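You operate a simulated robot arm through the tools that you are given. There is no shell and no other tool. Be economical: measure what you need, move in short steps, check, and stop when the job is done.

You are at the controls of a simulated two-armed robot. One attempt, no reset.

Task
Take the beige cloth from the top of the grey counter board and lay it out flat on the top of the wooden counter.

Only the result counts: the job must be done as asked and must still hold three seconds after the hand-in. Knocking over, shifting, dropping, spilling or breaking anything else fails it. Flat cloth is picked up by pressing the open fingertips on it (5 to 10 N) and closing them slowly along it; thin cloth reads only 2 to 8 mm in the jaws.

Robot
Two 7-joint arms with two-finger parallel grippers on one trunk, on a base that drives. Base frame: it is fixed to the floor where the robot stands at the start and does not move with it; the origin is under the middle of the robot, x ahead of it, y to its left, z up; the surface under the hand at the start is at about z = 1069. Readings come in mm, degrees, newtons and seconds.
The left shoulder is at the start at [28, 173, 1411], the right one opposite. With the tool pointing down near the work surface each hand reaches from about 160 to 660 mm from the robot's upright axis, wherever it stands, measured 20 degrees to its own side. Places, roughly: top of the wooden counter [500, -1000, 1100]. Payload 3.6 kg a hand.
The TCP of each hand is the grasp point between the finger pads, 30 mm short of the fingertips. In the tool frame z runs along the fingers and y along their closing line. Largest opening 110 mm; finger width 20, thickness 10; the body of the gripper, 48 by 112 mm, starts 55 mm behind the TCP.
Orientation is that of the tool frame in the base frame, as a unit quaternion [x, y, z, w]. With the fingers straight down and closing along the base's y, the tool's x points along the base's -x, its y along +y and its z along -z.

Tools
- The arms move only by the tool play_rows. It takes "left_series", "right_series" or both (then of equal length, played together; a hand with none holds still); each is a list of rows, each a list of 3 entries, a list of its own where there are three numbers: the shift along the tool's x, y, z in mm, then the turn, a rotation vector about the tool's x, y, z in rad, then the closure in counts, from 0 (fully open) to 255 (shut). In form: [[[x, y, z], [wx, wy, wz], jaw], ...]. A call has 1 to 20 rows; each row shifts and turns the commanded pose from where the row before left it, along the tool's axes as they then stand. Each row takes 0.2 s and may step no farther than 50 mm and 8.6 degrees from the row before; otherwise, or with a gripper value out of range, the whole call is refused. Where a pose cannot be reached the arm comes as near as it can. A force on the tool above 40 N (or 10 N above the force at the start of the call, whichever is more), or a blocked arm, ends the call early, and 0.2 s more pass. The fingers move at their own pace (about 153 mm/s each) and stop on an object; they squeeze with about 41 N. The grip force told is the motor's: it shows also when the fingers shut on nothing. Time passes only in rows, and 0.2 s behind the last, so rows that do not move let the fingers close. It gives the time, the measured TCP pose, the force on the tool (base axes), the opening and the grip force at its end, in the units of the frame above (readings bear some noise), with the torque about the TCP (base axes, N m) and any sound that the robot's microphone picked up.
- Cameras (640 x 400 px; columns grow to the right, rows downward): "scene" is now at [100.4, -35, 1576.6]; the picture's right is [-0.42, -0.91, -0.00], its down [-0.58, 0.27, -0.77] and it looks along [0.70, -0.32, -0.64] (base axes); focal length 252 px, centre (320, 200). "left" rides on the left gripper at [73, -17, -103] in its tool frame; the picture's right is [0.23, 0.97, 0.00], its down [-0.76, 0.18, -0.62] and it looks along [-0.61, 0.14, 0.78] (tool axes); focal length 222 px, centre (320, 200). "right" rides on the right gripper at [72, 17, -103] in its tool frame; the picture's right is [-0.23, 0.97, 0.00], its down [-0.76, -0.18, -0.62] and it looks along [-0.61, -0.14, 0.78] (tool axes); focal length 222 px, centre (320, 200). There is no depth. A picture from a camera that has moved, and an enlarged one, comes with that camera's place and axes in the base frame and with its lens.
- get_image(camera): a new picture of that camera. The clock stands still meanwhile.
- slide_trunk(by): slides the trunk up (or, below 0, down) by that many mm; the arms and the scene camera ride with it, the base frame stays. It gives what a move gives, with no picture.
- roll_base(legs): drives the robot by 1 to 6 legs, each [ahead, left, turn to the left] in mm, mm and degrees, along the robot's own axes; the way and the turn of a leg run together, so that a leg with both is an arc; at most 1500 mm and 180 degrees a leg. The arms and the cameras ride along, it lands a little off, and it stops where it bumps. It gives what a move gives.
- aim_head(pan, tilt): turns the head with the scene camera to pan (to the left, within 86 degrees either way) and tilt (down, from -29 to 69), counted from straight ahead of the robot. It gives what a move gives.
- zoom(camera, box): a new picture of the part [left, top, right, bottom] of that camera's present view, enlarged. The clock stands still meanwhile.
- hand_in(): hands the job in; it is judged then, once.

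Work in short steps. Places have to be worked out from the pictures, the camera data and where the tool is seen: move nearer, look again, correct. Check each grasp and each placing, and mend what went wrong. You have 120 turns and 92 pictures in all, those below and enlarged ones among them. Open the grippers and draw the arms clear of the work before you hand the job in, unless the task says otherwise; then end with one line.

The tools are called after ">>>" as name(argument=value, ...) on one line, values as JSON. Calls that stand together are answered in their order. play_rows: Moves the arms, as the interface text tells. Its arguments: {"type":"object","properties":{"left_series":{"type":"array","items":{"type":"array"}},"right_series":{"type":"array","items":{"type":"array"}}},"required":[]} The other tools are called the same way: slide_trunk (by) slides the trunk up or down; roll_base (legs) drives the base; aim_head (pan, tilt) turns the head that bears the scene camera; get_image (camera) takes a picture; zoom (camera, box) takes an enlarged picture of a part of a camera's view; hand_in () hands the job in.

At the start:

```text
t: 0.0
left_tool_pos: [407.2, -53.2, 1410.4]
left_ee_rot: [0.0, 1.0, 0.0, -0.001]
left_wrist_force: [0.0, 0.0, -0.3]
left_wrist_torque: [-0.01, 0.01, -0.01]
left_finger_gap: 110.1
left_gripper_force: 0.1
right_tool_pos: [324.4, -389.1, 1341.1]
right_ee_rot: [0.0, 1.0, 0.0, 0.0]
right_wrist_force: [-0.2, -0.7, -0.1]
right_wrist_torque: [0.04, -0.01, -0.01]
right_finger_gap: 110.0
right_gripper_force: 0.1
trunk travel left (down, up): [-525.0, 238.0]
robot x, y, heading: [-0.7, 2.9, -0.0]
head pan, tilt: [-24.7, 39.7]
```

scene: 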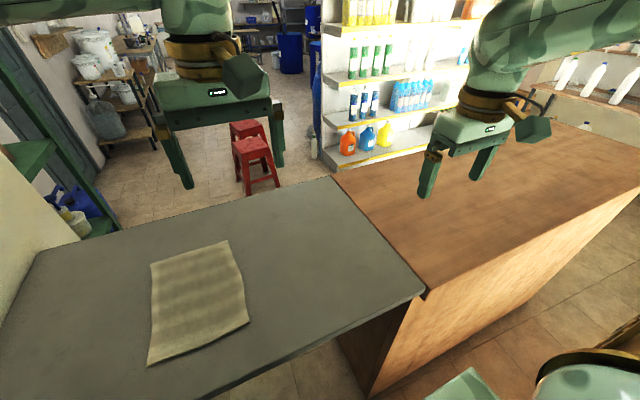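
right: 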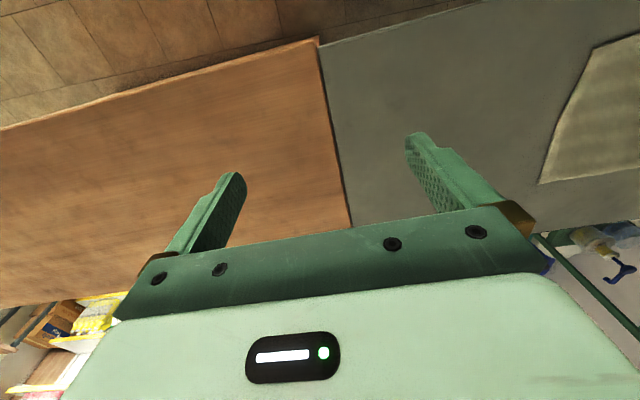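
left: 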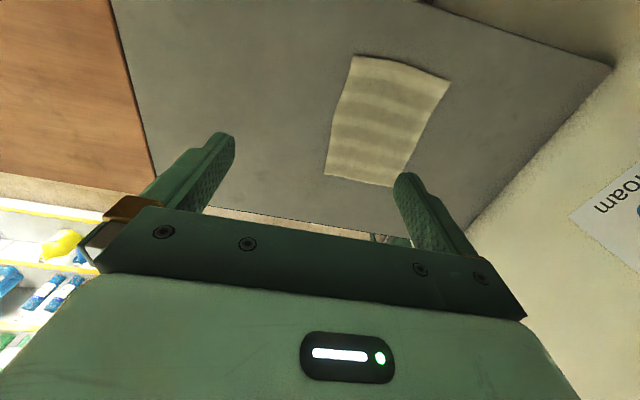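

The cloth spans about x 370–608, y 0–183 on the grey board (z about 1069), and the wood begins at y about -373. I'll pinch both near corners with the fingers closing along x, so I first turn both hands 90° in free space with their cameras facing outward.

>>> play_rows(left_series=[[[0, 0, 0], [0, 0, 0.1428], 0], [[0, 0, 0], [0, 0, 0.1428], 0], [[0, 0, 0], [0, 0, 0.1428], 0], [[0, 0, 0], [0, 0, 0.1428], 0], [[0, 0, 0], [0, 0, 0.1428], 0], [[0, 0, 0], [0, 0, 0.1428], 0], [[0, 0, 0], [0, 0, 0.1428], 0], [[0, 0, 0], [0, 0, 0.1428], 0], [[0, 0, 0], [0, 0, 0.1428], 0], [[0, 0, 0], [0, 0, 0.1428], 0], [[0, 0, 0], [0, 0, 0.1428], 0]], right_series=[[[0, 0, 0], [0, 0, -0.1428], 0], [[0, 0, 0], [0, 0, -0.1428], 0], [[0, 0, 0], [0, 0, -0.1428], 0], [[0, 0, 0], [0, 0, -0.1428], 0], [[0, 0, 0], [0, 0, -0.1428], 0], [[0, 0, 0], [0, 0, -0.1428], 0], [[0, 0, 0], [0, 0, -0.1428], 0], [[0, 0, 0], [0, 0, -0.1428], 0], [[0, 0, 0], [0, 0, -0.1428], 0], [[0, 0, 0], [0, 0, -0.1428], 0], [[0, 0, 0], [0, 0, -0.1428], 0]])

```text
t: 2.4
left_tool_pos: [407.5, -52.4, 1408.8]
left_ee_rot: [0.235, 0.972, 0.0, 0.0]
left_wrist_force: [-0.3, 0.1, -0.3]
left_wrist_torque: [-0.01, -0.01, -0.01]
left_finger_gap: 109.9
left_gripper_force: 0.1
left hand out of reach, approached as far as the arm can: row 4, 5, 6, 7, 8, 9, 10, 11
right_tool_pos: [323.0, -388.8, 1341.1]
right_ee_rot: [0.709, -0.705, 0.001, 0.0]
right_wrist_force: [-0.7, -0.2, 0.0]
right_wrist_torque: [0.0, 0.01, 0.0]
right_finger_gap: 109.8
right_gripper_force: 0.1
trunk travel left (down, up): [-525.0, 238.0]
robot x, y, heading: [3.7, 0.1, -0.0]
head pan, tilt: [-24.7, 39.7]
```

The left wrist stopped at about 27° in that spot. I'll move the left hand leftwards, where it has more wrist room.

>>> play_rows(left_series=[[[22, 36, 20], [0, 0, 0], 0], [[22, 36, 20], [0, 0, 0], 0], [[22, 36, 20], [0, 0, 0], 0], [[22, 36, 20], [0, 0, 0], 0], [[22, 36, 20], [0, 0, 0], 0]])

```text
t: 3.6
left_tool_pos: [396.8, 134.7, 1312.8]
left_ee_rot: [0.243, 0.97, 0.007, 0.0]
left_wrist_force: [-1.4, -0.6, -0.8]
left_wrist_torque: [0.01, -0.07, 0.01]
left_finger_gap: 109.9
left_gripper_force: 0.1
right_tool_pos: [321.3, -409.9, 1337.2]
right_ee_rot: [-0.704, 0.71, 0.004, 0.006]
right_wrist_force: [-0.3, 0.9, 0.0]
right_wrist_torque: [-0.01, 0.03, 0.03]
right_finger_gap: 109.8
right_gripper_force: 0.0
trunk travel left (down, up): [-525.0, 238.0]
robot x, y, heading: [1.5, -0.9, -0.5]
head pan, tilt: [-24.7, 39.7]
```

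It moved as expected. Now I turn the left hand the remaining ~62°.

>>> play_rows(left_series=[[[0, 0, 0], [0, 0, 0.135], 0], [[0, 0, 0], [0, 0, 0.135], 0], [[0, 0, 0], [0, 0, 0.135], 0], [[0, 0, 0], [0, 0, 0.135], 0], [[0, 0, 0], [0, 0, 0.135], 0], [[0, 0, 0], [0, 0, 0.135], 0], [[0, 0, 0], [0, 0, 0.135], 0], [[0, 0, 0], [0, 0, 0.135], 0]])

```text
t: 5.4
left_tool_pos: [399.3, 140.4, 1311.1]
left_ee_rot: [0.27, 0.963, 0.007, -0.005]
left_wrist_force: [-0.1, 0.2, -0.1]
left_wrist_torque: [0.04, 0.0, 0.01]
left_finger_gap: 110.2
left_gripper_force: 0.0
left hand out of reach, approached as far as the arm can: row 1, 2, 3, 4, 5, 6, 7, 8
right_tool_pos: [331.1, -406.6, 1334.2]
right_ee_rot: [0.707, -0.707, -0.007, -0.003]
right_wrist_force: [-0.4, -0.4, 0.4]
right_wrist_torque: [-0.02, -0.01, 0.0]
right_finger_gap: 109.7
right_gripper_force: 0.0
trunk travel left (down, up): [-525.0, 238.0]
robot x, y, heading: [4.0, 1.4, -0.1]
head pan, tilt: [-24.7, 39.7]
```

The left wrist won't turn further that way, so I'll turn it the opposite way to match the right hand's orientation.

>>> play_rows(left_series=[[[0, 0, 0], [0, 0, -0.141], 0], [[0, 0, 0], [0, 0, -0.141], 0], [[0, 0, 0], [0, 0, -0.141], 0], [[0, 0, 0], [0, 0, -0.141], 0], [[0, 0, 0], [0, 0, -0.141], 0], [[0, 0, 0], [0, 0, -0.141], 0], [[0, 0, 0], [0, 0, -0.141], 0], [[0, 0, 0], [0, 0, -0.141], 0], [[0, 0, 0], [0, 0, -0.141], 0], [[0, 0, 0], [0, 0, -0.141], 0], [[0, 0, 0], [0, 0, -0.141], 0], [[0, 0, 0], [0, 0, -0.141], 0], [[0, 0, 0], [0, 0, -0.141], 0], [[0, 0, 0], [0, 0, -0.141], 0], [[0, 0, 0], [0, 0, -0.141], 0]])

>>> get_image(camera="scene")

```text
t: 8.8
left_tool_pos: [400.0, 131.1, 1312.1]
left_ee_rot: [-0.699, 0.715, 0.001, 0.005]
left_wrist_force: [-0.4, -0.1, -0.4]
left_wrist_torque: [-0.01, -0.01, 0.01]
left_finger_gap: 109.9
left_gripper_force: 0.0
right_tool_pos: [314.9, -411.2, 1339.3]
right_ee_rot: [-0.699, 0.715, 0.002, 0.006]
right_wrist_force: [-0.5, 0.0, 0.1]
right_wrist_torque: [0.03, -0.02, -0.03]
right_finger_gap: 109.9
right_gripper_force: 0.0
trunk travel left (down, up): [-525.0, 238.0]
robot x, y, heading: [8.3, -3.2, -1.6]
head pan, tilt: [-24.7, 39.7]
stopped in row 15 (left hand): the arm was blocked; the commanded pose is now the measured one
```

```text
88 pictures are left
camera scene: at [100.0, -55.8, 1576.4], right [-0.44, -0.9, -0.01], down [-0.57, 0.29, -0.77], along [0.69, -0.33, -0.64], focal length 252 px, centre (320, 200)
```

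scene: 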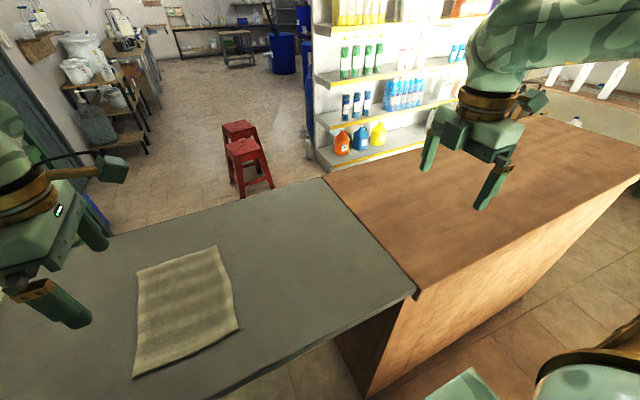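

The left hand now matches the right, but it was blocked on the last row. I'll look to the left to see whether the arm touches anything.

>>> aim_head(pan=35, tilt=35)

>>> get_image(camera="scene")

```text
t: 10.1
left_tool_pos: [399.1, 132.8, 1313.3]
left_ee_rot: [-0.701, 0.713, 0.002, 0.005]
left_wrist_force: [-0.4, 0.1, 0.9]
left_wrist_torque: [0.0, -0.03, 0.0]
left_finger_gap: 110.2
left_gripper_force: 0.0
right_tool_pos: [317.6, -412.0, 1338.6]
right_ee_rot: [-0.699, 0.715, 0.002, 0.005]
right_wrist_force: [-0.6, 0.1, 0.4]
right_wrist_torque: [-0.02, -0.02, 0.0]
right_finger_gap: 110.1
right_gripper_force: 0.0
trunk travel left (down, up): [-525.0, 238.0]
robot x, y, heading: [8.4, -3.0, -1.2]
head pan, tilt: [35.0, 35.0]
```

```text
87 pictures are left
camera scene: at [97.6, 29.7, 1584.5], right [0.55, -0.83, -0.01], down [-0.48, -0.31, -0.82], along [0.69, 0.46, -0.57], focal length 252 px, centre (320, 200)
```

scene: 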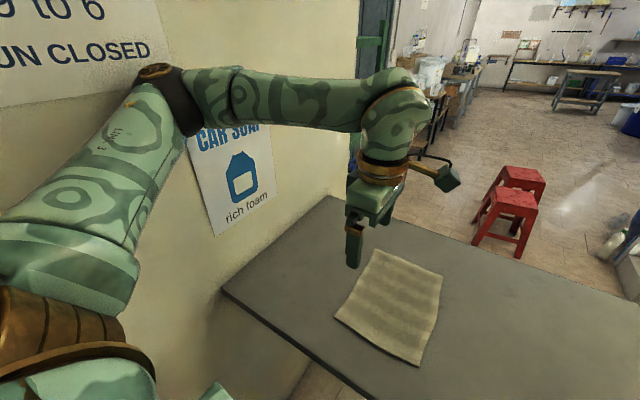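

The left elbow is touching the wall. I change plan: both hands stay in their native orientation (closing along y) and pinch the cloth's right edge (y about 0), left hand at the far end and right hand at the near end. I turn both back now.

>>> play_rows(left_series=[[[0, 0, 0], [0, 0, 0.1428], 0], [[0, 0, 0], [0, 0, 0.1428], 0], [[0, 0, 0], [0, 0, 0.1428], 0], [[0, 0, 0], [0, 0, 0.1428], 0], [[0, 0, 0], [0, 0, 0.1428], 0], [[0, 0, 0], [0, 0, 0.1428], 0], [[0, 0, 0], [0, 0, 0.1428], 0], [[0, 0, 0], [0, 0, 0.1428], 0], [[0, 0, 0], [0, 0, 0.1428], 0], [[0, 0, 0], [0, 0, 0.1428], 0], [[0, 0, 0], [0, 0, 0.1428], 0]], right_series=[[[0, 0, 0], [0, 0, 0.1428], 0], [[0, 0, 0], [0, 0, 0.1428], 0], [[0, 0, 0], [0, 0, 0.1428], 0], [[0, 0, 0], [0, 0, 0.1428], 0], [[0, 0, 0], [0, 0, 0.1428], 0], [[0, 0, 0], [0, 0, 0.1428], 0], [[0, 0, 0], [0, 0, 0.1428], 0], [[0, 0, 0], [0, 0, 0.1428], 0], [[0, 0, 0], [0, 0, 0.1428], 0], [[0, 0, 0], [0, 0, 0.1428], 0], [[0, 0, 0], [0, 0, 0.1428], 0]])

>>> get_image(camera="scene")

```text
t: 12.5
left_tool_pos: [406.3, 131.5, 1311.3]
left_ee_rot: [0.01, 1.0, 0.005, 0.0]
left_wrist_force: [-1.2, -0.4, 1.0]
left_wrist_torque: [0.0, -0.01, -0.01]
left_finger_gap: 110.1
left_gripper_force: 0.1
right_tool_pos: [324.2, -413.3, 1338.2]
right_ee_rot: [0.013, 1.0, 0.004, -0.001]
right_wrist_force: [-0.6, -0.4, -0.5]
right_wrist_torque: [-0.03, -0.01, -0.02]
right_finger_gap: 110.0
right_gripper_force: 0.0
trunk travel left (down, up): [-525.0, 238.0]
robot x, y, heading: [8.5, 0.2, -1.4]
head pan, tilt: [35.0, 35.0]
```

```text
86 pictures are left
camera scene: at [105.4, 29.7, 1584.0], right [0.55, -0.83, -0.01], down [-0.48, -0.31, -0.82], along [0.68, 0.46, -0.57], focal length 252 px, centre (320, 200)
```

scene: 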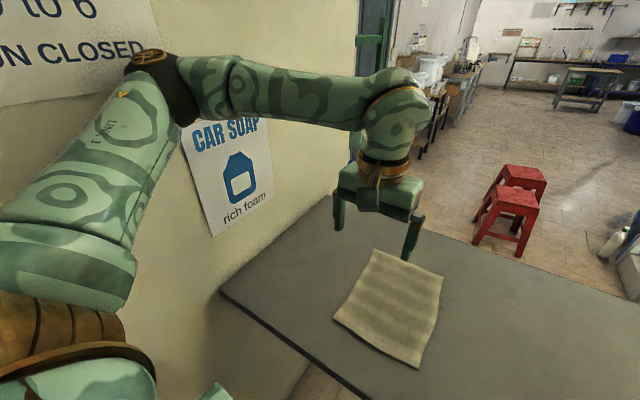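

The arm is still near the wall, so I move the left hand right and forward to above the far end of the cloth's right edge.

>>> play_rows(left_series=[[[-31, -24, 12], [0, 0, 0], 0], [[-31, -24, 12], [0, 0, 0], 0], [[-31, -24, 12], [0, 0, 0], 0], [[-31, -24, 12], [0, 0, 0], 0], [[-31, -24, 12], [0, 0, 0], 0]], right_series=[[[-10, 40, 10], [0, 0, 0], 0], [[-10, 40, 10], [0, 0, 0], 0], [[-10, 40, 10], [0, 0, 0], 0], [[-10, 40, 10], [0, 0, 0], 0], [[-10, 40, 10], [0, 0, 0], 0]])

>>> aim_head(pan=0, tilt=45)

>>> get_image(camera="scene")

>>> get_image(camera="left")

```text
t: 13.7
left_tool_pos: [558.0, 20.6, 1249.2]
left_ee_rot: [0.008, 1.0, 0.0, 0.0]
left_wrist_force: [0.0, -0.6, 0.9]
left_wrist_torque: [0.01, 0.03, -0.02]
left_finger_gap: 109.7
left_gripper_force: 0.0
right_tool_pos: [378.7, -201.7, 1290.7]
right_ee_rot: [0.012, 1.0, 0.002, -0.001]
right_wrist_force: [0.0, 0.8, -0.8]
right_wrist_torque: [0.03, 0.03, 0.02]
right_finger_gap: 109.9
right_gripper_force: 0.2
trunk travel left (down, up): [-525.0, 238.0]
robot x, y, heading: [4.1, -2.3, -1.6]
head pan, tilt: [35.0, 35.0]
```

```text
t: 14.7
left_tool_pos: [556.5, 22.9, 1252.2]
left_ee_rot: [0.009, 1.0, 0.0, 0.0]
left_wrist_force: [0.5, 0.2, -0.2]
left_wrist_torque: [0.0, -0.03, -0.04]
left_finger_gap: 110.0
left_gripper_force: 0.1
right_tool_pos: [375.7, -199.5, 1291.9]
right_ee_rot: [0.012, 1.0, 0.0, 0.0]
right_wrist_force: [0.1, -0.7, 1.0]
right_wrist_torque: [0.02, -0.01, 0.0]
right_finger_gap: 110.0
right_gripper_force: 0.1
trunk travel left (down, up): [-525.0, 238.0]
robot x, y, heading: [6.5, -1.1, -1.2]
head pan, tilt: [0.0, 45.0]
```

```text
85 pictures are left
camera scene: at [112.3, -6.0, 1568.9], right [-0.02, -1.0, 0.0], down [-0.71, 0.02, -0.71], along [0.71, -0.02, -0.71], focal length 252 px, centre (320, 200)
```

scene: 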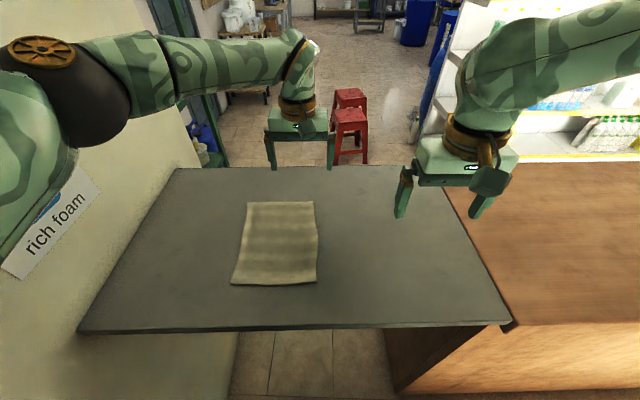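

```text
84 pictures are left
camera left: at [482.7, 7.1, 1353.5], right [-0.21, 0.98, 0.0], down [0.76, 0.17, 0.62], along [0.61, 0.13, -0.78], focal length 222 px, centre (320, 200)
```

left: 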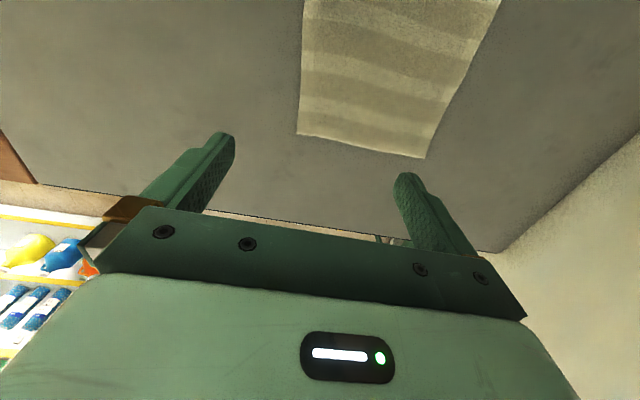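

Left camera and scene view agree: the cloth's right edge is at y about 0, from x 362 to 605. I bring both hands just above that edge, 36 mm open, left at x about 583 and right at x about 385.

>>> play_rows(left_series=[[[-4.5, 0.5, 20], [0, 0, 0], 60], [[-4.5, 0.5, 20], [0, 0, 0], 120], [[-4.5, 0.5, 20], [0, 0, 0], 171], [[-4.5, 0.5, 20], [0, 0, 0], 171], [[-4.5, 0.5, 20], [0, 0, 0], 171], [[-4.5, 0.5, 20], [0, 0, 0], 171]], right_series=[[[-0.5, 37.5, 27], [0, 0, 0], 60], [[-0.5, 37.5, 27], [0, 0, 0], 120], [[-0.5, 37.5, 27], [0, 0, 0], 171], [[-0.5, 37.5, 27], [0, 0, 0], 171], [[-0.5, 37.5, 27], [0, 0, 0], 171], [[-0.5, 37.5, 27], [0, 0, 0], 171]])

>>> get_image(camera="scene")

>>> get_image(camera="right")

>>> get_image(camera="left")

```text
t: 16.1
left_tool_pos: [583.8, 23.6, 1131.4]
left_ee_rot: [0.007, 1.0, 0.0, 0.0]
left_wrist_force: [-0.5, -0.7, 0.8]
left_wrist_torque: [0.01, 0.02, -0.01]
left_finger_gap: 36.0
left_gripper_force: 0.0
right_tool_pos: [347.6, -141.7, 1206.1]
right_ee_rot: [0.011, 1.0, -0.001, 0.0]
right_wrist_force: [-0.5, -0.1, 0.4]
right_wrist_torque: [0.01, 0.0, 0.03]
right_finger_gap: 35.9
right_gripper_force: 0.1
right hand out of reach, approached as far as the arm can: row 2, 3, 4, 5, 6
trunk travel left (down, up): [-525.0, 238.0]
robot x, y, heading: [9.0, -6.6, -1.4]
head pan, tilt: [0.0, 45.0]
```

```text
83 pictures are left
camera scene: at [112.0, -5.8, 1568.9], right [-0.02, -1.0, 0.0], down [-0.71, 0.02, -0.71], along [0.71, -0.02, -0.71], focal length 252 px, centre (320, 200)
```

scene: 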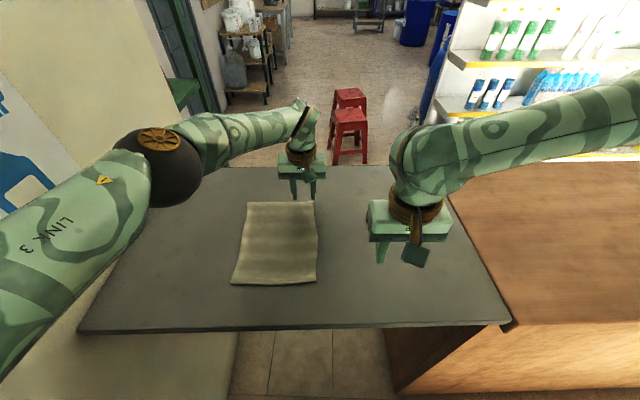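

```text
82 pictures are left
camera right: at [276.4, -122.3, 1307.8], right [0.25, 0.97, 0.0], down [0.76, -0.2, 0.62], along [0.6, -0.15, -0.78], focal length 222 px, centre (320, 200)
```

right: 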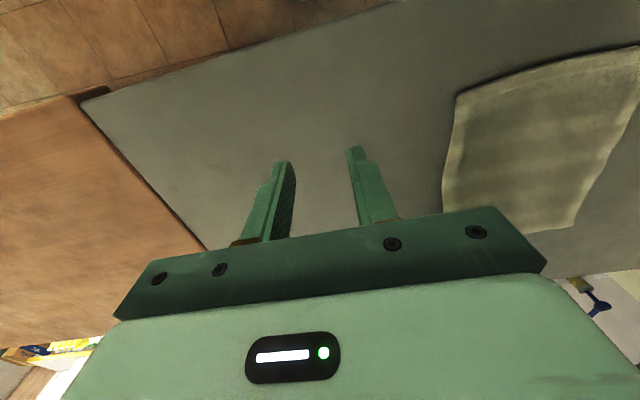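

```text
81 pictures are left
camera left: at [511.3, 7.3, 1232.6], right [-0.21, 0.98, 0.0], down [0.76, 0.17, 0.62], along [0.61, 0.13, -0.78], focal length 222 px, centre (320, 200)
```

left: 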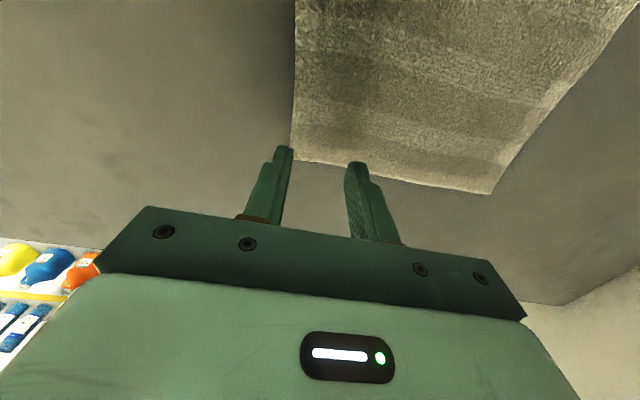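

The left hand is well placed, but the right can't cross past y about -141 at this yaw. I'll yaw the right hand about -45° (better for crossing and fine for a corner pinch), then try to move left again.

>>> play_rows(right_series=[[[0, 0, 0], [0, 0, -0.13], 171], [[0, 0, 0], [0, 0, -0.13], 171], [[0, 0, 0], [0, 0, -0.13], 171], [[0, 0, 0], [0, 0, -0.13], 171], [[0, 0, 0], [0, 0, -0.13], 171], [[0, 0, 0], [0, 0, -0.13], 171], [[-14, 14, 0], [0, 0, 0], 171], [[-14, 14, 0], [0, 0, 0], 171], [[-14, 14, 0], [0, 0, 0], 171], [[-14, 14, 0], [0, 0, 0], 171], [[-14, 14, 0], [0, 0, 0], 171]])

```text
t: 18.5
left_tool_pos: [584.2, 24.0, 1130.6]
left_ee_rot: [0.008, 1.0, 0.0, -0.001]
left_wrist_force: [-0.5, 0.2, 0.8]
left_wrist_torque: [0.01, 0.0, 0.01]
left_finger_gap: 36.2
left_gripper_force: 0.0
right_tool_pos: [339.0, -134.0, 1220.0]
right_ee_rot: [-0.37, 0.929, -0.001, 0.0]
right_wrist_force: [0.3, -0.4, -0.5]
right_wrist_torque: [-0.04, -0.01, -0.01]
right_finger_gap: 36.1
right_gripper_force: 0.0
right hand out of reach, approached as far as the arm can: row 7, 8, 9, 10, 11
trunk travel left (down, up): [-525.0, 238.0]
robot x, y, heading: [9.8, -7.9, -1.8]
head pan, tilt: [0.0, 45.0]
```

Right-arm crossing is limited by the arm itself, so I'll pull the cloth with the left hand alone: pinch the middle of the right edge, drag it low onto the wood while driving, then straighten it there with both hands where there is room. First I park the right hand away and set the left above (485, 26).

>>> play_rows(left_series=[[[20, 0.5, 0], [0, 0, 0], 171], [[20, 0.5, 0], [0, 0, 0], 171], [[20, 0.5, 0], [0, 0, 0], 171], [[20, 0.5, 0], [0, 0, 0], 171], [[20, 0.5, 0], [0, 0, 0], 171], [[0, 0, 10], [0, 0, 0], 171]], right_series=[[[20, -20, -16], [0, 0, 0.13], 171], [[20, -20, -16], [0, 0, 0.13], 171], [[22, -22, -16], [0, 0, 0.13], 171], [[10, -25, -16], [0, 0, 0.13], 171], [[0, -20, -16], [0, 0, 0.13], 171], [[0, -20, -16], [0, 0, 0.13], 171]])

>>> get_image(camera="left")

>>> aim_head(pan=-75, tilt=40)

>>> get_image(camera="scene")

```text
t: 19.9
left_tool_pos: [483.3, 27.5, 1120.5]
left_ee_rot: [0.009, 1.0, 0.001, 0.0]
left_wrist_force: [-0.6, 0.0, 0.2]
left_wrist_torque: [-0.01, 0.03, 0.0]
left_finger_gap: 36.2
left_gripper_force: 0.1
right_tool_pos: [332.9, -290.6, 1315.5]
right_ee_rot: [0.012, 1.0, 0.001, 0.0]
right_wrist_force: [-0.2, -0.5, 1.3]
right_wrist_torque: [0.0, -0.01, 0.01]
right_finger_gap: 36.5
right_gripper_force: 0.0
trunk travel left (down, up): [-525.0, 238.0]
robot x, y, heading: [11.6, -1.5, -1.3]
head pan, tilt: [0.0, 45.0]
```

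```text
80 pictures are left
camera left: at [410.9, 12.3, 1223.1], right [-0.21, 0.98, 0.0], down [0.76, 0.17, 0.62], along [0.61, 0.13, -0.78], focal length 222 px, centre (320, 200)
```

left: 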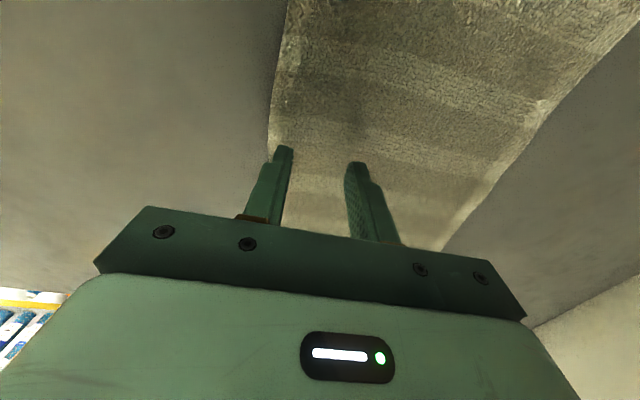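

```text
t: 21.4
left_tool_pos: [483.8, 30.4, 1120.2]
left_ee_rot: [0.009, 1.0, -0.001, 0.0]
left_wrist_force: [0.3, 0.6, -0.9]
left_wrist_torque: [-0.01, -0.02, 0.01]
left_finger_gap: 36.0
left_gripper_force: 0.1
right_tool_pos: [332.1, -289.4, 1315.2]
right_ee_rot: [0.011, 1.0, 0.0, 0.0]
right_wrist_force: [0.1, -0.4, 0.2]
right_wrist_torque: [-0.02, -0.02, 0.03]
right_finger_gap: 36.1
right_gripper_force: 0.0
trunk travel left (down, up): [-525.0, 238.0]
robot x, y, heading: [10.2, -2.5, -1.5]
head pan, tilt: [-75.0, 40.0]
```

```text
79 pictures are left
camera scene: at [50.5, -86.3, 1576.2], right [-0.97, -0.24, 0.0], down [-0.15, 0.62, -0.77], along [0.18, -0.74, -0.64], focal length 252 px, centre (320, 200)
```

scene: 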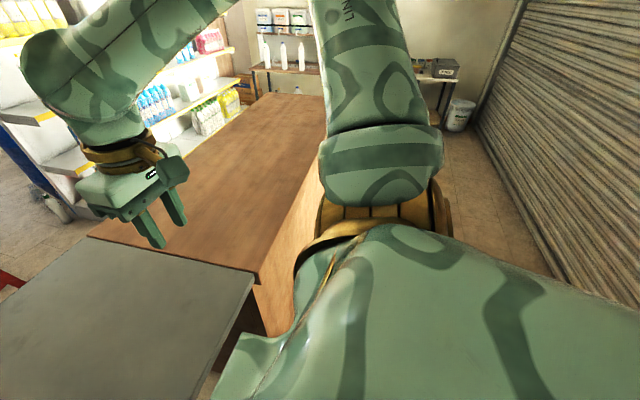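

The way right looks free, but I want clearance from the wood counter's front face. I raise the left hand, back the base 60 mm and square the heading.

>>> play_rows(left_series=[[[0, 0, -30], [0, 0, 0], 171], [[0, 0, -30], [0, 0, 0], 171]])

>>> roll_base(legs=[[-70, 0, 1.4]])

>>> aim_head(pan=-15, tilt=45)

>>> get_image(camera="scene")

```text
t: 22.0
left_tool_pos: [482.1, 28.2, 1181.7]
left_ee_rot: [0.009, 1.0, 0.0, 0.0]
left_wrist_force: [0.4, -0.6, 1.1]
left_wrist_torque: [-0.01, 0.0, -0.01]
left_finger_gap: 36.0
left_gripper_force: 0.0
right_tool_pos: [333.1, -289.9, 1314.8]
right_ee_rot: [0.012, 1.0, 0.0, 0.0]
right_wrist_force: [-0.1, 0.0, 0.2]
right_wrist_torque: [0.02, -0.01, 0.02]
right_finger_gap: 36.5
right_gripper_force: 0.0
trunk travel left (down, up): [-525.0, 238.0]
robot x, y, heading: [2.3, -1.5, -1.6]
head pan, tilt: [-75.0, 40.0]
```

```text
t: 23.0
left_tool_pos: [407.9, 41.9, 1180.7]
left_ee_rot: [-0.005, 1.0, 0.0, 0.001]
left_wrist_force: [-0.6, -0.2, 0.7]
left_wrist_torque: [0.0, 0.0, -0.01]
left_finger_gap: 35.9
left_gripper_force: 0.0
right_tool_pos: [266.6, -279.7, 1315.6]
right_ee_rot: [-0.002, 1.0, 0.001, -0.001]
right_wrist_force: [-0.8, 0.9, 1.2]
right_wrist_torque: [-0.01, -0.01, 0.04]
right_finger_gap: 36.1
right_gripper_force: 0.0
trunk travel left (down, up): [-525.0, 238.0]
robot x, y, heading: [-63.4, -0.3, -0.1]
head pan, tilt: [-75.0, 40.0]
```

```text
t: 24.3
left_tool_pos: [408.3, 42.3, 1180.6]
left_ee_rot: [-0.006, 1.0, 0.0, 0.0]
left_wrist_force: [0.1, 1.0, 0.4]
left_wrist_torque: [0.06, -0.02, 0.0]
left_finger_gap: 36.3
left_gripper_force: 0.1
right_tool_pos: [267.1, -280.1, 1316.7]
right_ee_rot: [-0.002, 1.0, 0.0, 0.0]
right_wrist_force: [0.3, 0.8, -0.1]
right_wrist_torque: [0.0, -0.01, 0.01]
right_finger_gap: 36.1
right_gripper_force: 0.1
trunk travel left (down, up): [-525.0, 238.0]
robot x, y, heading: [-61.2, -4.8, 0.1]
head pan, tilt: [-15.0, 45.0]
```

```text
78 pictures are left
camera scene: at [36.1, -23.3, 1569.0], right [-0.26, -0.97, 0.0], down [-0.68, 0.18, -0.71], along [0.68, -0.18, -0.71], focal length 252 px, centre (320, 200)
```

scene: 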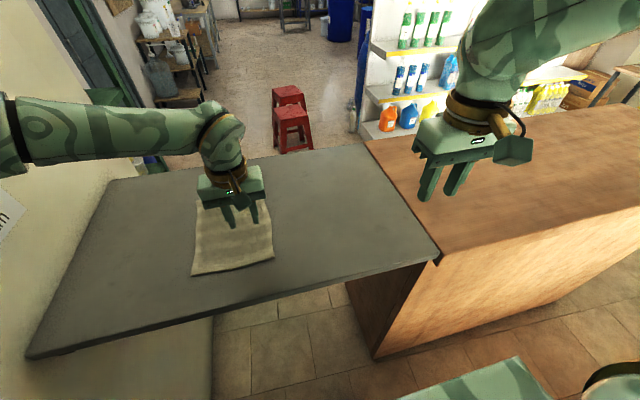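

Backed up and squared. Now I move the left hand over the middle of the right edge and lower to just above the cloth.

>>> play_rows(left_series=[[[-19, -4, 12], [0, 0, 0], 171], [[-19, -4, 12], [0, 0, 0], 171], [[-19, -4, 12], [0, 0, 0], 171], [[-19, -4, 12], [0, 0, 0], 171], [[0, 0, 12], [0, 0, 0], 171], [[0, 0, 8], [0, 0, 0], 171], [[0, 0, 5], [0, 0, 0], 171]])

>>> zoom(camera="left", box=[200, 80, 440, 230])

```text
t: 25.9
left_tool_pos: [484.8, 27.0, 1107.7]
left_ee_rot: [-0.005, 1.0, 0.0, 0.0]
left_wrist_force: [-0.1, 0.1, -0.1]
left_wrist_torque: [0.01, 0.04, -0.01]
left_finger_gap: 36.2
left_gripper_force: 0.1
right_tool_pos: [268.1, -280.9, 1315.0]
right_ee_rot: [-0.002, 1.0, -0.001, 0.0]
right_wrist_force: [0.4, 1.4, 0.5]
right_wrist_torque: [0.0, -0.02, 0.0]
right_finger_gap: 36.0
right_gripper_force: 0.0
trunk travel left (down, up): [-525.0, 238.0]
robot x, y, heading: [-65.5, -4.5, 0.2]
head pan, tilt: [-15.0, 45.0]
```

```text
2.67 times, centred on (320, 155) of left
camera zoom: at [411.9, 8.3, 1209.8], right [-0.24, 0.97, 0.0], down [0.76, 0.19, 0.62], along [0.61, 0.15, -0.78], focal length 592 px, centre (320, 320)
```

zoom: 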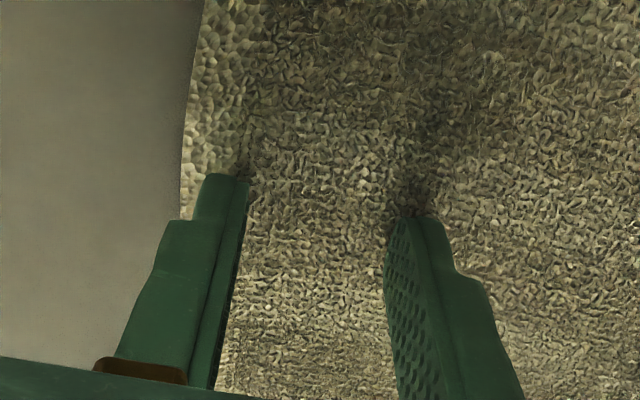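

Both tips are over the cloth, the right one about 10 mm inside the edge. I shift 5 mm toward the edge and press down in small steps.

>>> play_rows(left_series=[[[0, -5, 2], [0, 0, 0], 171], [[0, 0, 3], [0, 0, 0], 171], [[0, 0, 2], [0, 0, 0], 171], [[0, 0, 2], [0, 0, 0], 171]])

```text
t: 26.9
left_tool_pos: [484.7, 22.0, 1101.1]
left_ee_rot: [-0.005, 1.0, -0.001, 0.003]
left_wrist_force: [2.3, -0.4, 19.2]
left_wrist_torque: [-0.07, -0.02, -0.01]
left_finger_gap: 36.3
left_gripper_force: 0.0
right_tool_pos: [265.2, -280.5, 1316.4]
right_ee_rot: [-0.002, 1.0, 0.001, 0.0]
right_wrist_force: [-0.3, -0.4, -0.6]
right_wrist_torque: [0.01, 0.0, 0.03]
right_finger_gap: 36.1
right_gripper_force: 0.0
trunk travel left (down, up): [-525.0, 238.0]
robot x, y, heading: [-65.9, -4.0, 0.0]
head pan, tilt: [-15.0, 45.0]
```

Contact at 19 N is a bit much; I back off 1 mm and check.

>>> play_rows(left_series=[[[0, 0, -1], [0, 0, 0], 171]])

```text
t: 27.3
left_tool_pos: [484.8, 21.9, 1102.5]
left_ee_rot: [-0.004, 1.0, 0.0, 0.001]
left_wrist_force: [2.8, -0.4, 22.5]
left_wrist_torque: [-0.06, -0.08, 0.0]
left_finger_gap: 36.0
left_gripper_force: 0.2
right_tool_pos: [265.8, -280.1, 1316.7]
right_ee_rot: [-0.002, 1.0, 0.0, 0.001]
right_wrist_force: [0.3, 0.0, -0.8]
right_wrist_torque: [-0.01, 0.0, 0.0]
right_finger_gap: 36.2
right_gripper_force: 0.1
trunk travel left (down, up): [-525.0, 238.0]
robot x, y, heading: [-63.9, -3.0, 0.3]
head pan, tilt: [-15.0, 45.0]
```

>>> play_rows(left_series=[[[0, 0, -1.5], [0, 0, 0], 171], [[0, 0, 0], [0, 0, 0], 171]])

```text
t: 27.9
left_tool_pos: [482.4, 21.0, 1102.0]
left_ee_rot: [-0.006, 1.0, 0.0, 0.0]
left_wrist_force: [3.6, 0.3, 14.4]
left_wrist_torque: [-0.06, -0.1, 0.02]
left_finger_gap: 35.6
left_gripper_force: 0.2
right_tool_pos: [265.3, -279.4, 1315.2]
right_ee_rot: [-0.001, 1.0, 0.001, 0.0]
right_wrist_force: [0.1, 0.8, -0.4]
right_wrist_torque: [0.0, -0.01, 0.02]
right_finger_gap: 36.1
right_gripper_force: 0.0
trunk travel left (down, up): [-525.0, 238.0]
robot x, y, heading: [-65.1, -5.0, 0.4]
head pan, tilt: [-15.0, 45.0]
```

14 N now; I ease another 1 mm and close the fingers slowly along the cloth.

>>> play_rows(left_series=[[[0, 0, -1], [0, 0, 0], 175], [[0, 0, 0], [0, 0, 0], 180], [[0, 0, 0], [0, 0, 0], 185], [[0, 0, 0], [0, 0, 0], 190], [[0, 0, 0], [0, 0, 0], 195], [[0, 0, 0], [0, 0, 0], 200], [[0, 0, 0], [0, 0, 0], 205], [[0, 0, 0], [0, 0, 0], 210], [[0, 0, 0], [0, 0, 0], 215], [[0, 0, 0], [0, 0, 0], 220], [[0, 0, 0], [0, 0, 0], 225], [[0, 0, 0], [0, 0, 0], 230], [[0, 0, 0], [0, 0, 0], 235], [[0, 0, 0], [0, 0, 0], 240], [[0, 0, 0], [0, 0, 0], 245], [[0, 0, 0], [0, 0, 0], 250], [[0, 0, 0], [0, 0, 0], 255], [[0, 0, 0], [0, 0, 0], 255]])

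>>> zoom(camera="left", box=[200, 80, 440, 230])

```text
t: 31.7
left_tool_pos: [484.8, 21.8, 1102.9]
left_ee_rot: [-0.005, 1.0, 0.0, 0.0]
left_wrist_force: [1.2, 0.2, 2.9]
left_wrist_torque: [0.03, 0.0, 0.03]
left_finger_gap: 3.9
left_gripper_force: 40.8
right_tool_pos: [268.0, -278.9, 1315.5]
right_ee_rot: [-0.002, 1.0, 0.0, 0.001]
right_wrist_force: [0.4, 0.2, -1.6]
right_wrist_torque: [-0.03, 0.02, -0.02]
right_finger_gap: 36.3
right_gripper_force: 0.1
trunk travel left (down, up): [-525.0, 238.0]
robot x, y, heading: [-68.7, -7.0, 0.1]
head pan, tilt: [-15.0, 45.0]
```

```text
2.67 times, centred on (320, 155) of left
camera zoom: at [411.6, 4.0, 1205.3], right [-0.24, 0.97, 0.0], down [0.76, 0.19, 0.62], along [0.61, 0.15, -0.78], focal length 592 px, centre (320, 320)
```

zoom: 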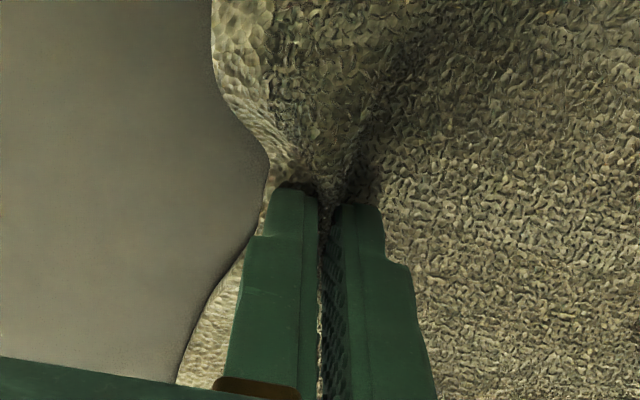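

The cloth is pinched (3.9 mm in the jaws). I lift 45 mm and look.

>>> play_rows(left_series=[[[0, 0, -15], [0, 0, 0], 255], [[0, 0, -15], [0, 0, 0], 255], [[0, 0, -15], [0, 0, 0], 255]])

>>> get_image(camera="scene")

```text
t: 32.5
left_tool_pos: [485.2, 22.3, 1148.4]
left_ee_rot: [-0.006, 1.0, -0.001, 0.0]
left_wrist_force: [-0.7, 0.4, -1.1]
left_wrist_torque: [0.01, -0.01, 0.04]
left_finger_gap: 3.8
left_gripper_force: 41.7
right_tool_pos: [267.8, -280.0, 1315.6]
right_ee_rot: [-0.002, 1.0, 0.001, 0.0]
right_wrist_force: [-0.4, -0.4, -0.9]
right_wrist_torque: [0.03, -0.03, 0.0]
right_finger_gap: 36.0
right_gripper_force: 0.1
trunk travel left (down, up): [-525.0, 238.0]
robot x, y, heading: [-65.5, -2.0, 0.1]
head pan, tilt: [-15.0, 45.0]
```

```text
75 pictures are left
camera scene: at [36.2, -23.1, 1568.9], right [-0.26, -0.97, 0.0], down [-0.68, 0.18, -0.71], along [0.68, -0.18, -0.71], focal length 252 px, centre (320, 200)
```

scene: 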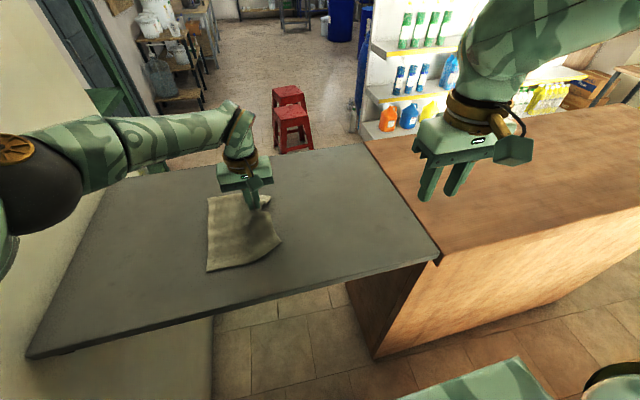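

The cloth is held with the rest on the board. I drive 200 mm right and check how it trails.

>>> roll_base(legs=[[0, -200, 0]])

>>> get_image(camera="scene")

```text
t: 34.1
left_tool_pos: [485.5, -173.1, 1147.9]
left_ee_rot: [-0.008, 1.0, 0.0, 0.001]
left_wrist_force: [-1.3, -0.6, -1.0]
left_wrist_torque: [0.04, -0.01, 0.08]
left_finger_gap: 4.0
left_gripper_force: 41.4
right_tool_pos: [269.0, -476.2, 1315.2]
right_ee_rot: [-0.004, 1.0, 0.0, 0.0]
right_wrist_force: [0.1, -0.8, 0.4]
right_wrist_torque: [0.04, 0.0, 0.02]
right_finger_gap: 36.0
right_gripper_force: 0.1
trunk travel left (down, up): [-525.0, 238.0]
robot x, y, heading: [-67.8, -203.1, 0.2]
head pan, tilt: [-15.0, 45.0]
```

```text
74 pictures are left
camera scene: at [37.2, -220.5, 1568.9], right [-0.25, -0.97, 0.0], down [-0.68, 0.18, -0.71], along [0.68, -0.18, -0.71], focal length 252 px, centre (320, 200)
```

scene: 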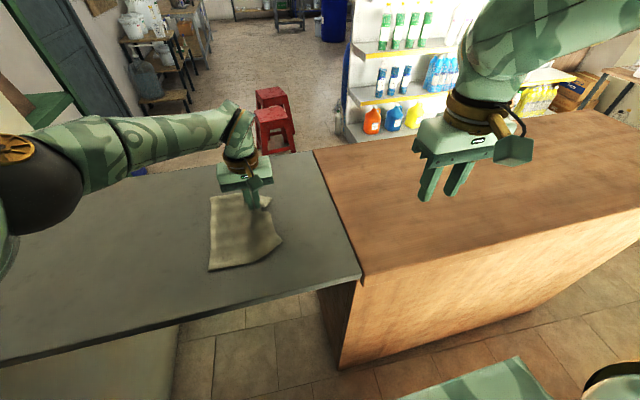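

It trails neatly and flat. I continue 300 mm, over the seam, and check again.

>>> roll_base(legs=[[0, -300, 0]])

>>> get_image(camera="scene")

```text
t: 36.1
left_tool_pos: [486.6, -475.2, 1147.5]
left_ee_rot: [-0.004, 1.0, 0.0, 0.0]
left_wrist_force: [0.4, 0.2, 0.3]
left_wrist_torque: [0.02, 0.02, 0.07]
left_finger_gap: 4.1
left_gripper_force: 40.5
right_tool_pos: [269.6, -778.1, 1315.2]
right_ee_rot: [-0.001, 1.0, 0.0, -0.001]
right_wrist_force: [-0.7, -0.1, 0.1]
right_wrist_torque: [0.0, 0.0, -0.03]
right_finger_gap: 36.5
right_gripper_force: 0.0
trunk travel left (down, up): [-525.0, 238.0]
robot x, y, heading: [-61.1, -497.4, -0.1]
head pan, tilt: [-15.0, 45.0]
```

```text
73 pictures are left
camera scene: at [38.1, -521.4, 1568.9], right [-0.26, -0.97, 0.0], down [-0.68, 0.18, -0.71], along [0.68, -0.18, -0.71], focal length 252 px, centre (320, 200)
```

scene: 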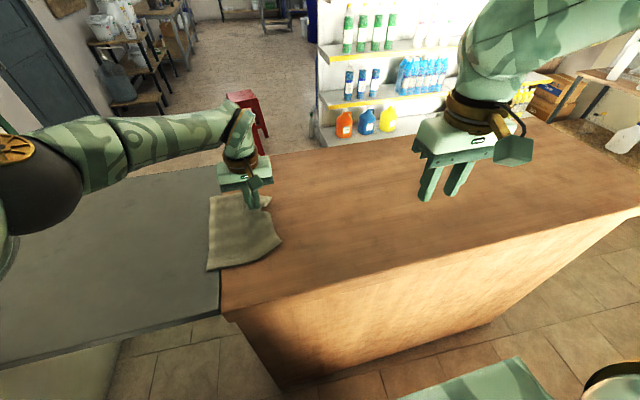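

It crossed cleanly. Another 300 mm puts it well onto the wood.

>>> roll_base(legs=[[0, -300, 0]])

>>> get_image(camera="scene")

>>> get_image(camera="left")

```text
t: 38.2
left_tool_pos: [487.3, -774.7, 1149.3]
left_ee_rot: [-0.005, 1.0, 0.0, 0.0]
left_wrist_force: [-0.7, -0.1, -0.9]
left_wrist_torque: [0.04, 0.02, 0.03]
left_finger_gap: 3.9
left_gripper_force: 40.7
right_tool_pos: [269.6, -1078.1, 1314.9]
right_ee_rot: [-0.003, 1.0, 0.0, 0.0]
right_wrist_force: [-0.1, 0.2, 0.0]
right_wrist_torque: [0.04, -0.01, 0.02]
right_finger_gap: 36.4
right_gripper_force: 0.2
trunk travel left (down, up): [-525.0, 238.0]
robot x, y, heading: [-58.8, -798.9, 0.3]
head pan, tilt: [-15.0, 45.0]
```

```text
72 pictures are left
camera scene: at [38.5, -821.3, 1568.9], right [-0.26, -0.97, 0.0], down [-0.68, 0.18, -0.71], along [0.68, -0.18, -0.71], focal length 252 px, centre (320, 200)
```

scene: 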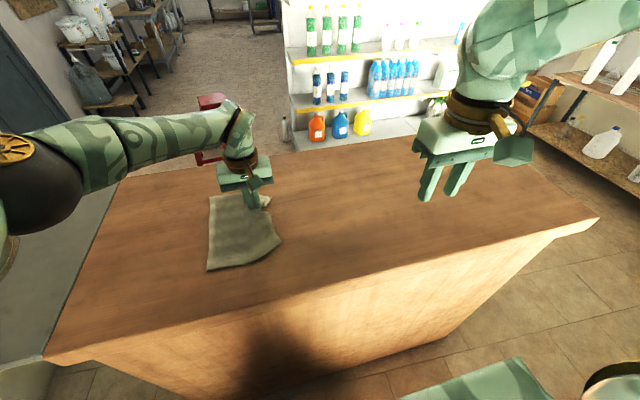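

```text
71 pictures are left
camera left: at [414.4, -793.6, 1250.5], right [-0.24, 0.97, 0.0], down [0.76, 0.19, 0.62], along [0.61, 0.15, -0.78], focal length 222 px, centre (320, 200)
```

left: 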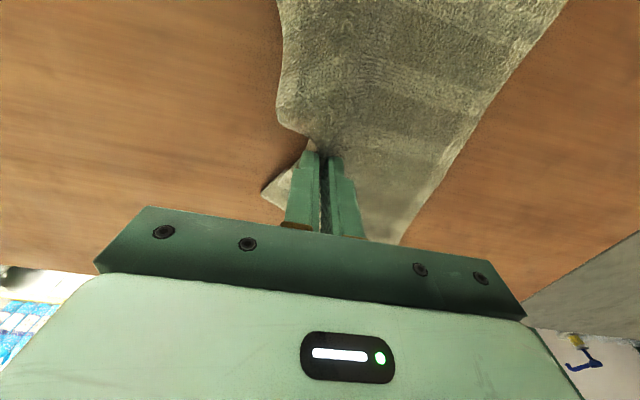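

All of it is on the wood. I lower the pinch to the surface with a slight pull to the right.

>>> play_rows(left_series=[[[0, -5, 10], [0, 0, 0], 255], [[0, -5, 10], [0, 0, 0], 255], [[0, -5, 10], [0, 0, 0], 255], [[0, -3, 8], [0, 0, 0], 255], [[0, 0, 4], [0, 0, 0], 255], [[0, 0, 2], [0, 0, 0], 255]])

```text
t: 39.6
left_tool_pos: [486.7, -794.1, 1104.4]
left_ee_rot: [-0.006, 1.0, -0.001, 0.001]
left_wrist_force: [0.0, -0.3, 2.4]
left_wrist_torque: [-0.01, 0.01, 0.07]
left_finger_gap: 3.8
left_gripper_force: 40.7
right_tool_pos: [269.1, -1077.9, 1315.9]
right_ee_rot: [-0.002, 1.0, -0.001, -0.001]
right_wrist_force: [-0.2, -0.1, 0.3]
right_wrist_torque: [-0.01, 0.03, -0.04]
right_finger_gap: 36.0
right_gripper_force: 0.0
trunk travel left (down, up): [-525.0, 238.0]
robot x, y, heading: [-61.4, -802.9, -0.1]
head pan, tilt: [-15.0, 45.0]
```

Light contact (2.4 N). I press about 1 mm more and open slowly so the tips spread the fold back out.

>>> play_rows(left_series=[[[0, 0, 1], [0, 0, 0], 250], [[0, 0, 0.5], [0, 0, 0], 245], [[0, 0, 0], [0, 0, 0], 240], [[0, 0, 0], [0, 0, 0], 235], [[0, 0, 0], [0, 0, 0], 230], [[0, 0, 0], [0, 0, 0], 225], [[0, 0, 0], [0, 0, 0], 220], [[0, 0, 0], [0, 0, 0], 215], [[0, 0, 0], [0, 0, 0], 210], [[0, 0, 0], [0, 0, 0], 205], [[0, 0, 0], [0, 0, 0], 200], [[0, 0, 0], [0, 0, 0], 195], [[0, 0, 0], [0, 0, 0], 190], [[0, 0, 0], [0, 0, 0], 185], [[0, 0, 0], [0, 0, 0], 180], [[0, 0, 0], [0, 0, 0], 175], [[0, 0, 0], [0, 0, 0], 170]])

>>> get_image(camera="left")

```text
t: 43.2
left_tool_pos: [487.4, -793.7, 1102.8]
left_ee_rot: [-0.007, 1.0, 0.0, 0.001]
left_wrist_force: [0.3, 0.7, 11.4]
left_wrist_torque: [-0.06, 0.01, -0.01]
left_finger_gap: 33.3
left_gripper_force: 0.1
right_tool_pos: [269.5, -1078.9, 1315.4]
right_ee_rot: [-0.002, 1.0, 0.0, 0.001]
right_wrist_force: [-0.8, 0.2, -0.5]
right_wrist_torque: [-0.02, 0.01, 0.0]
right_finger_gap: 36.4
right_gripper_force: 0.0
trunk travel left (down, up): [-525.0, 238.0]
robot x, y, heading: [-64.2, -803.4, 0.3]
head pan, tilt: [-15.0, 45.0]
```

```text
70 pictures are left
camera left: at [414.0, -811.4, 1205.3], right [-0.24, 0.97, 0.0], down [0.76, 0.19, 0.62], along [0.61, 0.15, -0.78], focal length 222 px, centre (320, 200)
```

left: 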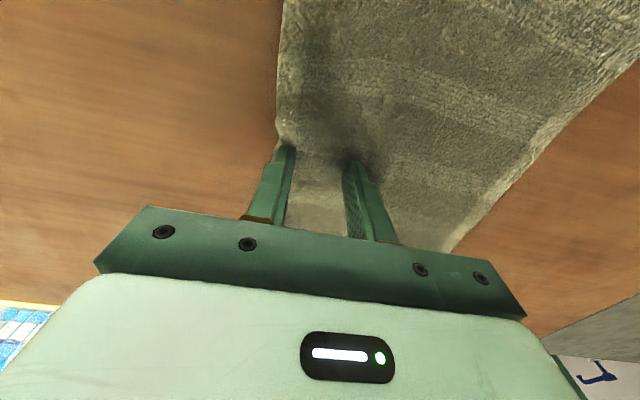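

The fold has spread back out nicely. I lift straight up and look.

>>> play_rows(left_series=[[[0, 0, -10], [0, 0, 0], 170], [[0, 0, -30], [0, 0, 0], 170], [[0, 0, -40], [0, 0, 0], 170], [[0, 0, -40], [0, 0, 0], 170], [[20, 40, -10], [0, 0, 0], 170], [[20, 40, -10], [0, 0, 0], 170], [[20, 40, -10], [0, 0, 0], 170]])

>>> aim_head(pan=5, tilt=50)

>>> get_image(camera="scene")

>>> get_image(camera="left")

```text
t: 44.8
left_tool_pos: [425.0, -674.6, 1254.3]
left_ee_rot: [-0.005, 1.0, 0.0, 0.001]
left_wrist_force: [0.1, 0.3, 0.4]
left_wrist_torque: [0.0, -0.02, -0.01]
left_finger_gap: 36.9
left_gripper_force: 0.1
right_tool_pos: [268.5, -1075.7, 1315.6]
right_ee_rot: [-0.002, 1.0, -0.001, 0.0]
right_wrist_force: [-0.4, -0.9, 1.1]
right_wrist_torque: [0.0, 0.01, 0.0]
right_finger_gap: 36.1
right_gripper_force: 0.0
trunk travel left (down, up): [-525.0, 238.0]
robot x, y, heading: [-61.3, -801.9, 0.0]
head pan, tilt: [-15.0, 45.0]
```

```text
t: 45.6
left_tool_pos: [426.7, -677.3, 1252.9]
left_ee_rot: [-0.006, 1.0, 0.0, 0.0]
left_wrist_force: [-0.1, -0.2, 0.3]
left_wrist_torque: [-0.01, 0.01, -0.02]
left_finger_gap: 36.5
left_gripper_force: 0.0
right_tool_pos: [269.0, -1077.9, 1316.0]
right_ee_rot: [-0.003, 1.0, 0.0, 0.0]
right_wrist_force: [0.0, -0.9, 0.6]
right_wrist_torque: [-0.02, -0.01, 0.03]
right_finger_gap: 36.1
right_gripper_force: 0.0
trunk travel left (down, up): [-525.0, 238.0]
robot x, y, heading: [-64.6, -800.9, 0.1]
head pan, tilt: [5.0, 50.0]
```

```text
69 pictures are left
camera scene: at [36.8, -793.8, 1562.0], right [0.09, -1.0, 0.0], down [-0.76, -0.07, -0.64], along [0.64, 0.06, -0.77], focal length 252 px, centre (320, 200)
```

scene: 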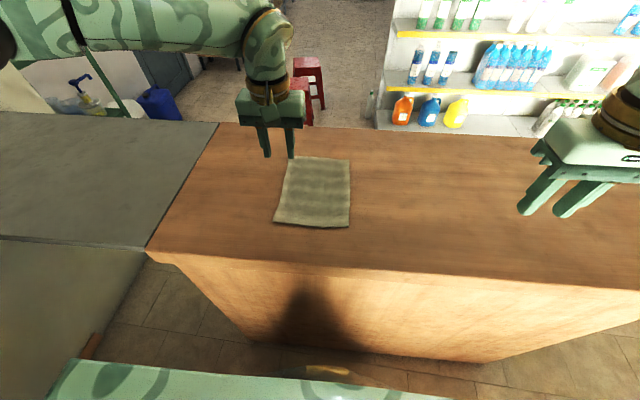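

```text
68 pictures are left
camera left: at [353.8, -694.7, 1355.7], right [-0.24, 0.97, 0.0], down [0.76, 0.19, 0.62], along [0.61, 0.15, -0.78], focal length 222 px, centre (320, 200)
```

left: 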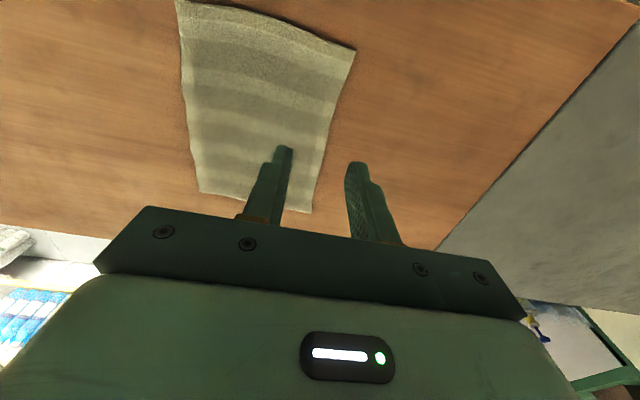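

The cloth looks flat on the wood. I draw both hands back and up, then inspect closely.

>>> play_rows(left_series=[[[15, 30, -25], [0, 0, 0], 100], [[15, 30, -25], [0, 0, 0], 50], [[15, 30, -25], [0, 0, 0], 0], [[15, 30, -25], [0, 0, 0], 0]], right_series=[[[0, 0, -10], [0, 0, 0], 100], [[0, 0, -10], [0, 0, 0], 50], [[0, 0, -10], [0, 0, 0], 0], [[0, 0, -10], [0, 0, 0], 0]])

>>> zoom(camera="scene", box=[240, 130, 400, 230])

>>> get_image(camera="left")

```text
t: 46.6
left_tool_pos: [362.6, -553.1, 1352.4]
left_ee_rot: [-0.005, 1.0, -0.001, 0.001]
left_wrist_force: [0.2, 0.8, 0.0]
left_wrist_torque: [-0.01, -0.02, -0.03]
left_finger_gap: 110.0
left_gripper_force: 0.1
right_tool_pos: [266.7, -1074.9, 1358.0]
right_ee_rot: [-0.002, 1.0, -0.001, 0.001]
right_wrist_force: [0.0, 0.2, 0.9]
right_wrist_torque: [-0.03, -0.04, 0.03]
right_finger_gap: 109.8
right_gripper_force: 0.0
trunk travel left (down, up): [-525.0, 238.0]
robot x, y, heading: [-65.0, -798.2, 0.3]
head pan, tilt: [5.0, 50.0]
```

```text
4.00 times, centred on (320, 180) of scene
camera zoom: at [34.5, -791.3, 1562.2], right [0.09, -1.0, 0.0], down [-0.76, -0.07, -0.64], along [0.64, 0.06, -0.77], focal length 1006 px, centre (320, 280)
```

zoom: 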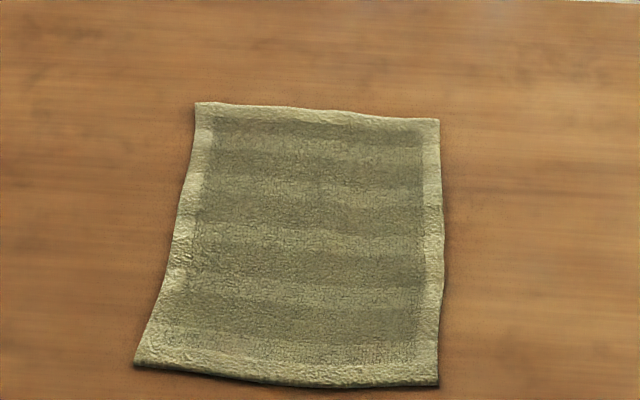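

```text
66 pictures are left
camera left: at [289.6, -570.9, 1455.2], right [-0.24, 0.97, 0.0], down [0.76, 0.19, 0.62], along [0.61, 0.15, -0.78], focal length 222 px, centre (320, 200)
```

left: 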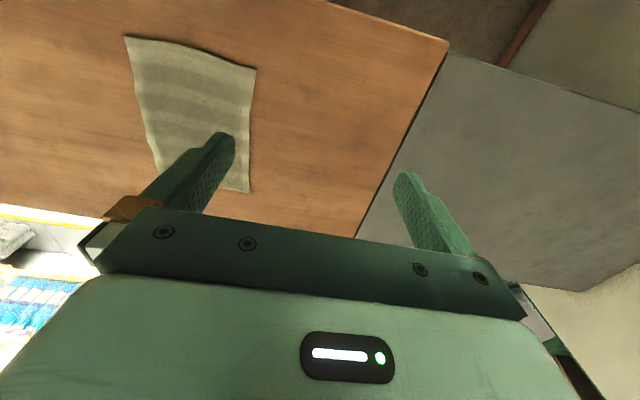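

The cloth lies flat, unfolded and wholly on the wooden counter; both hands are open and clear. I hand in.

>>> hand_in()

```text
The job is handed in.
```

I moved the beige cloth from the grey board to the top of the wooden counter. In the last pictures it lies flat with no folds. Both grippers are open and clear, and the job is handed in; early on the left elbow touched the wall, but I saw nothing knocked or shifted.
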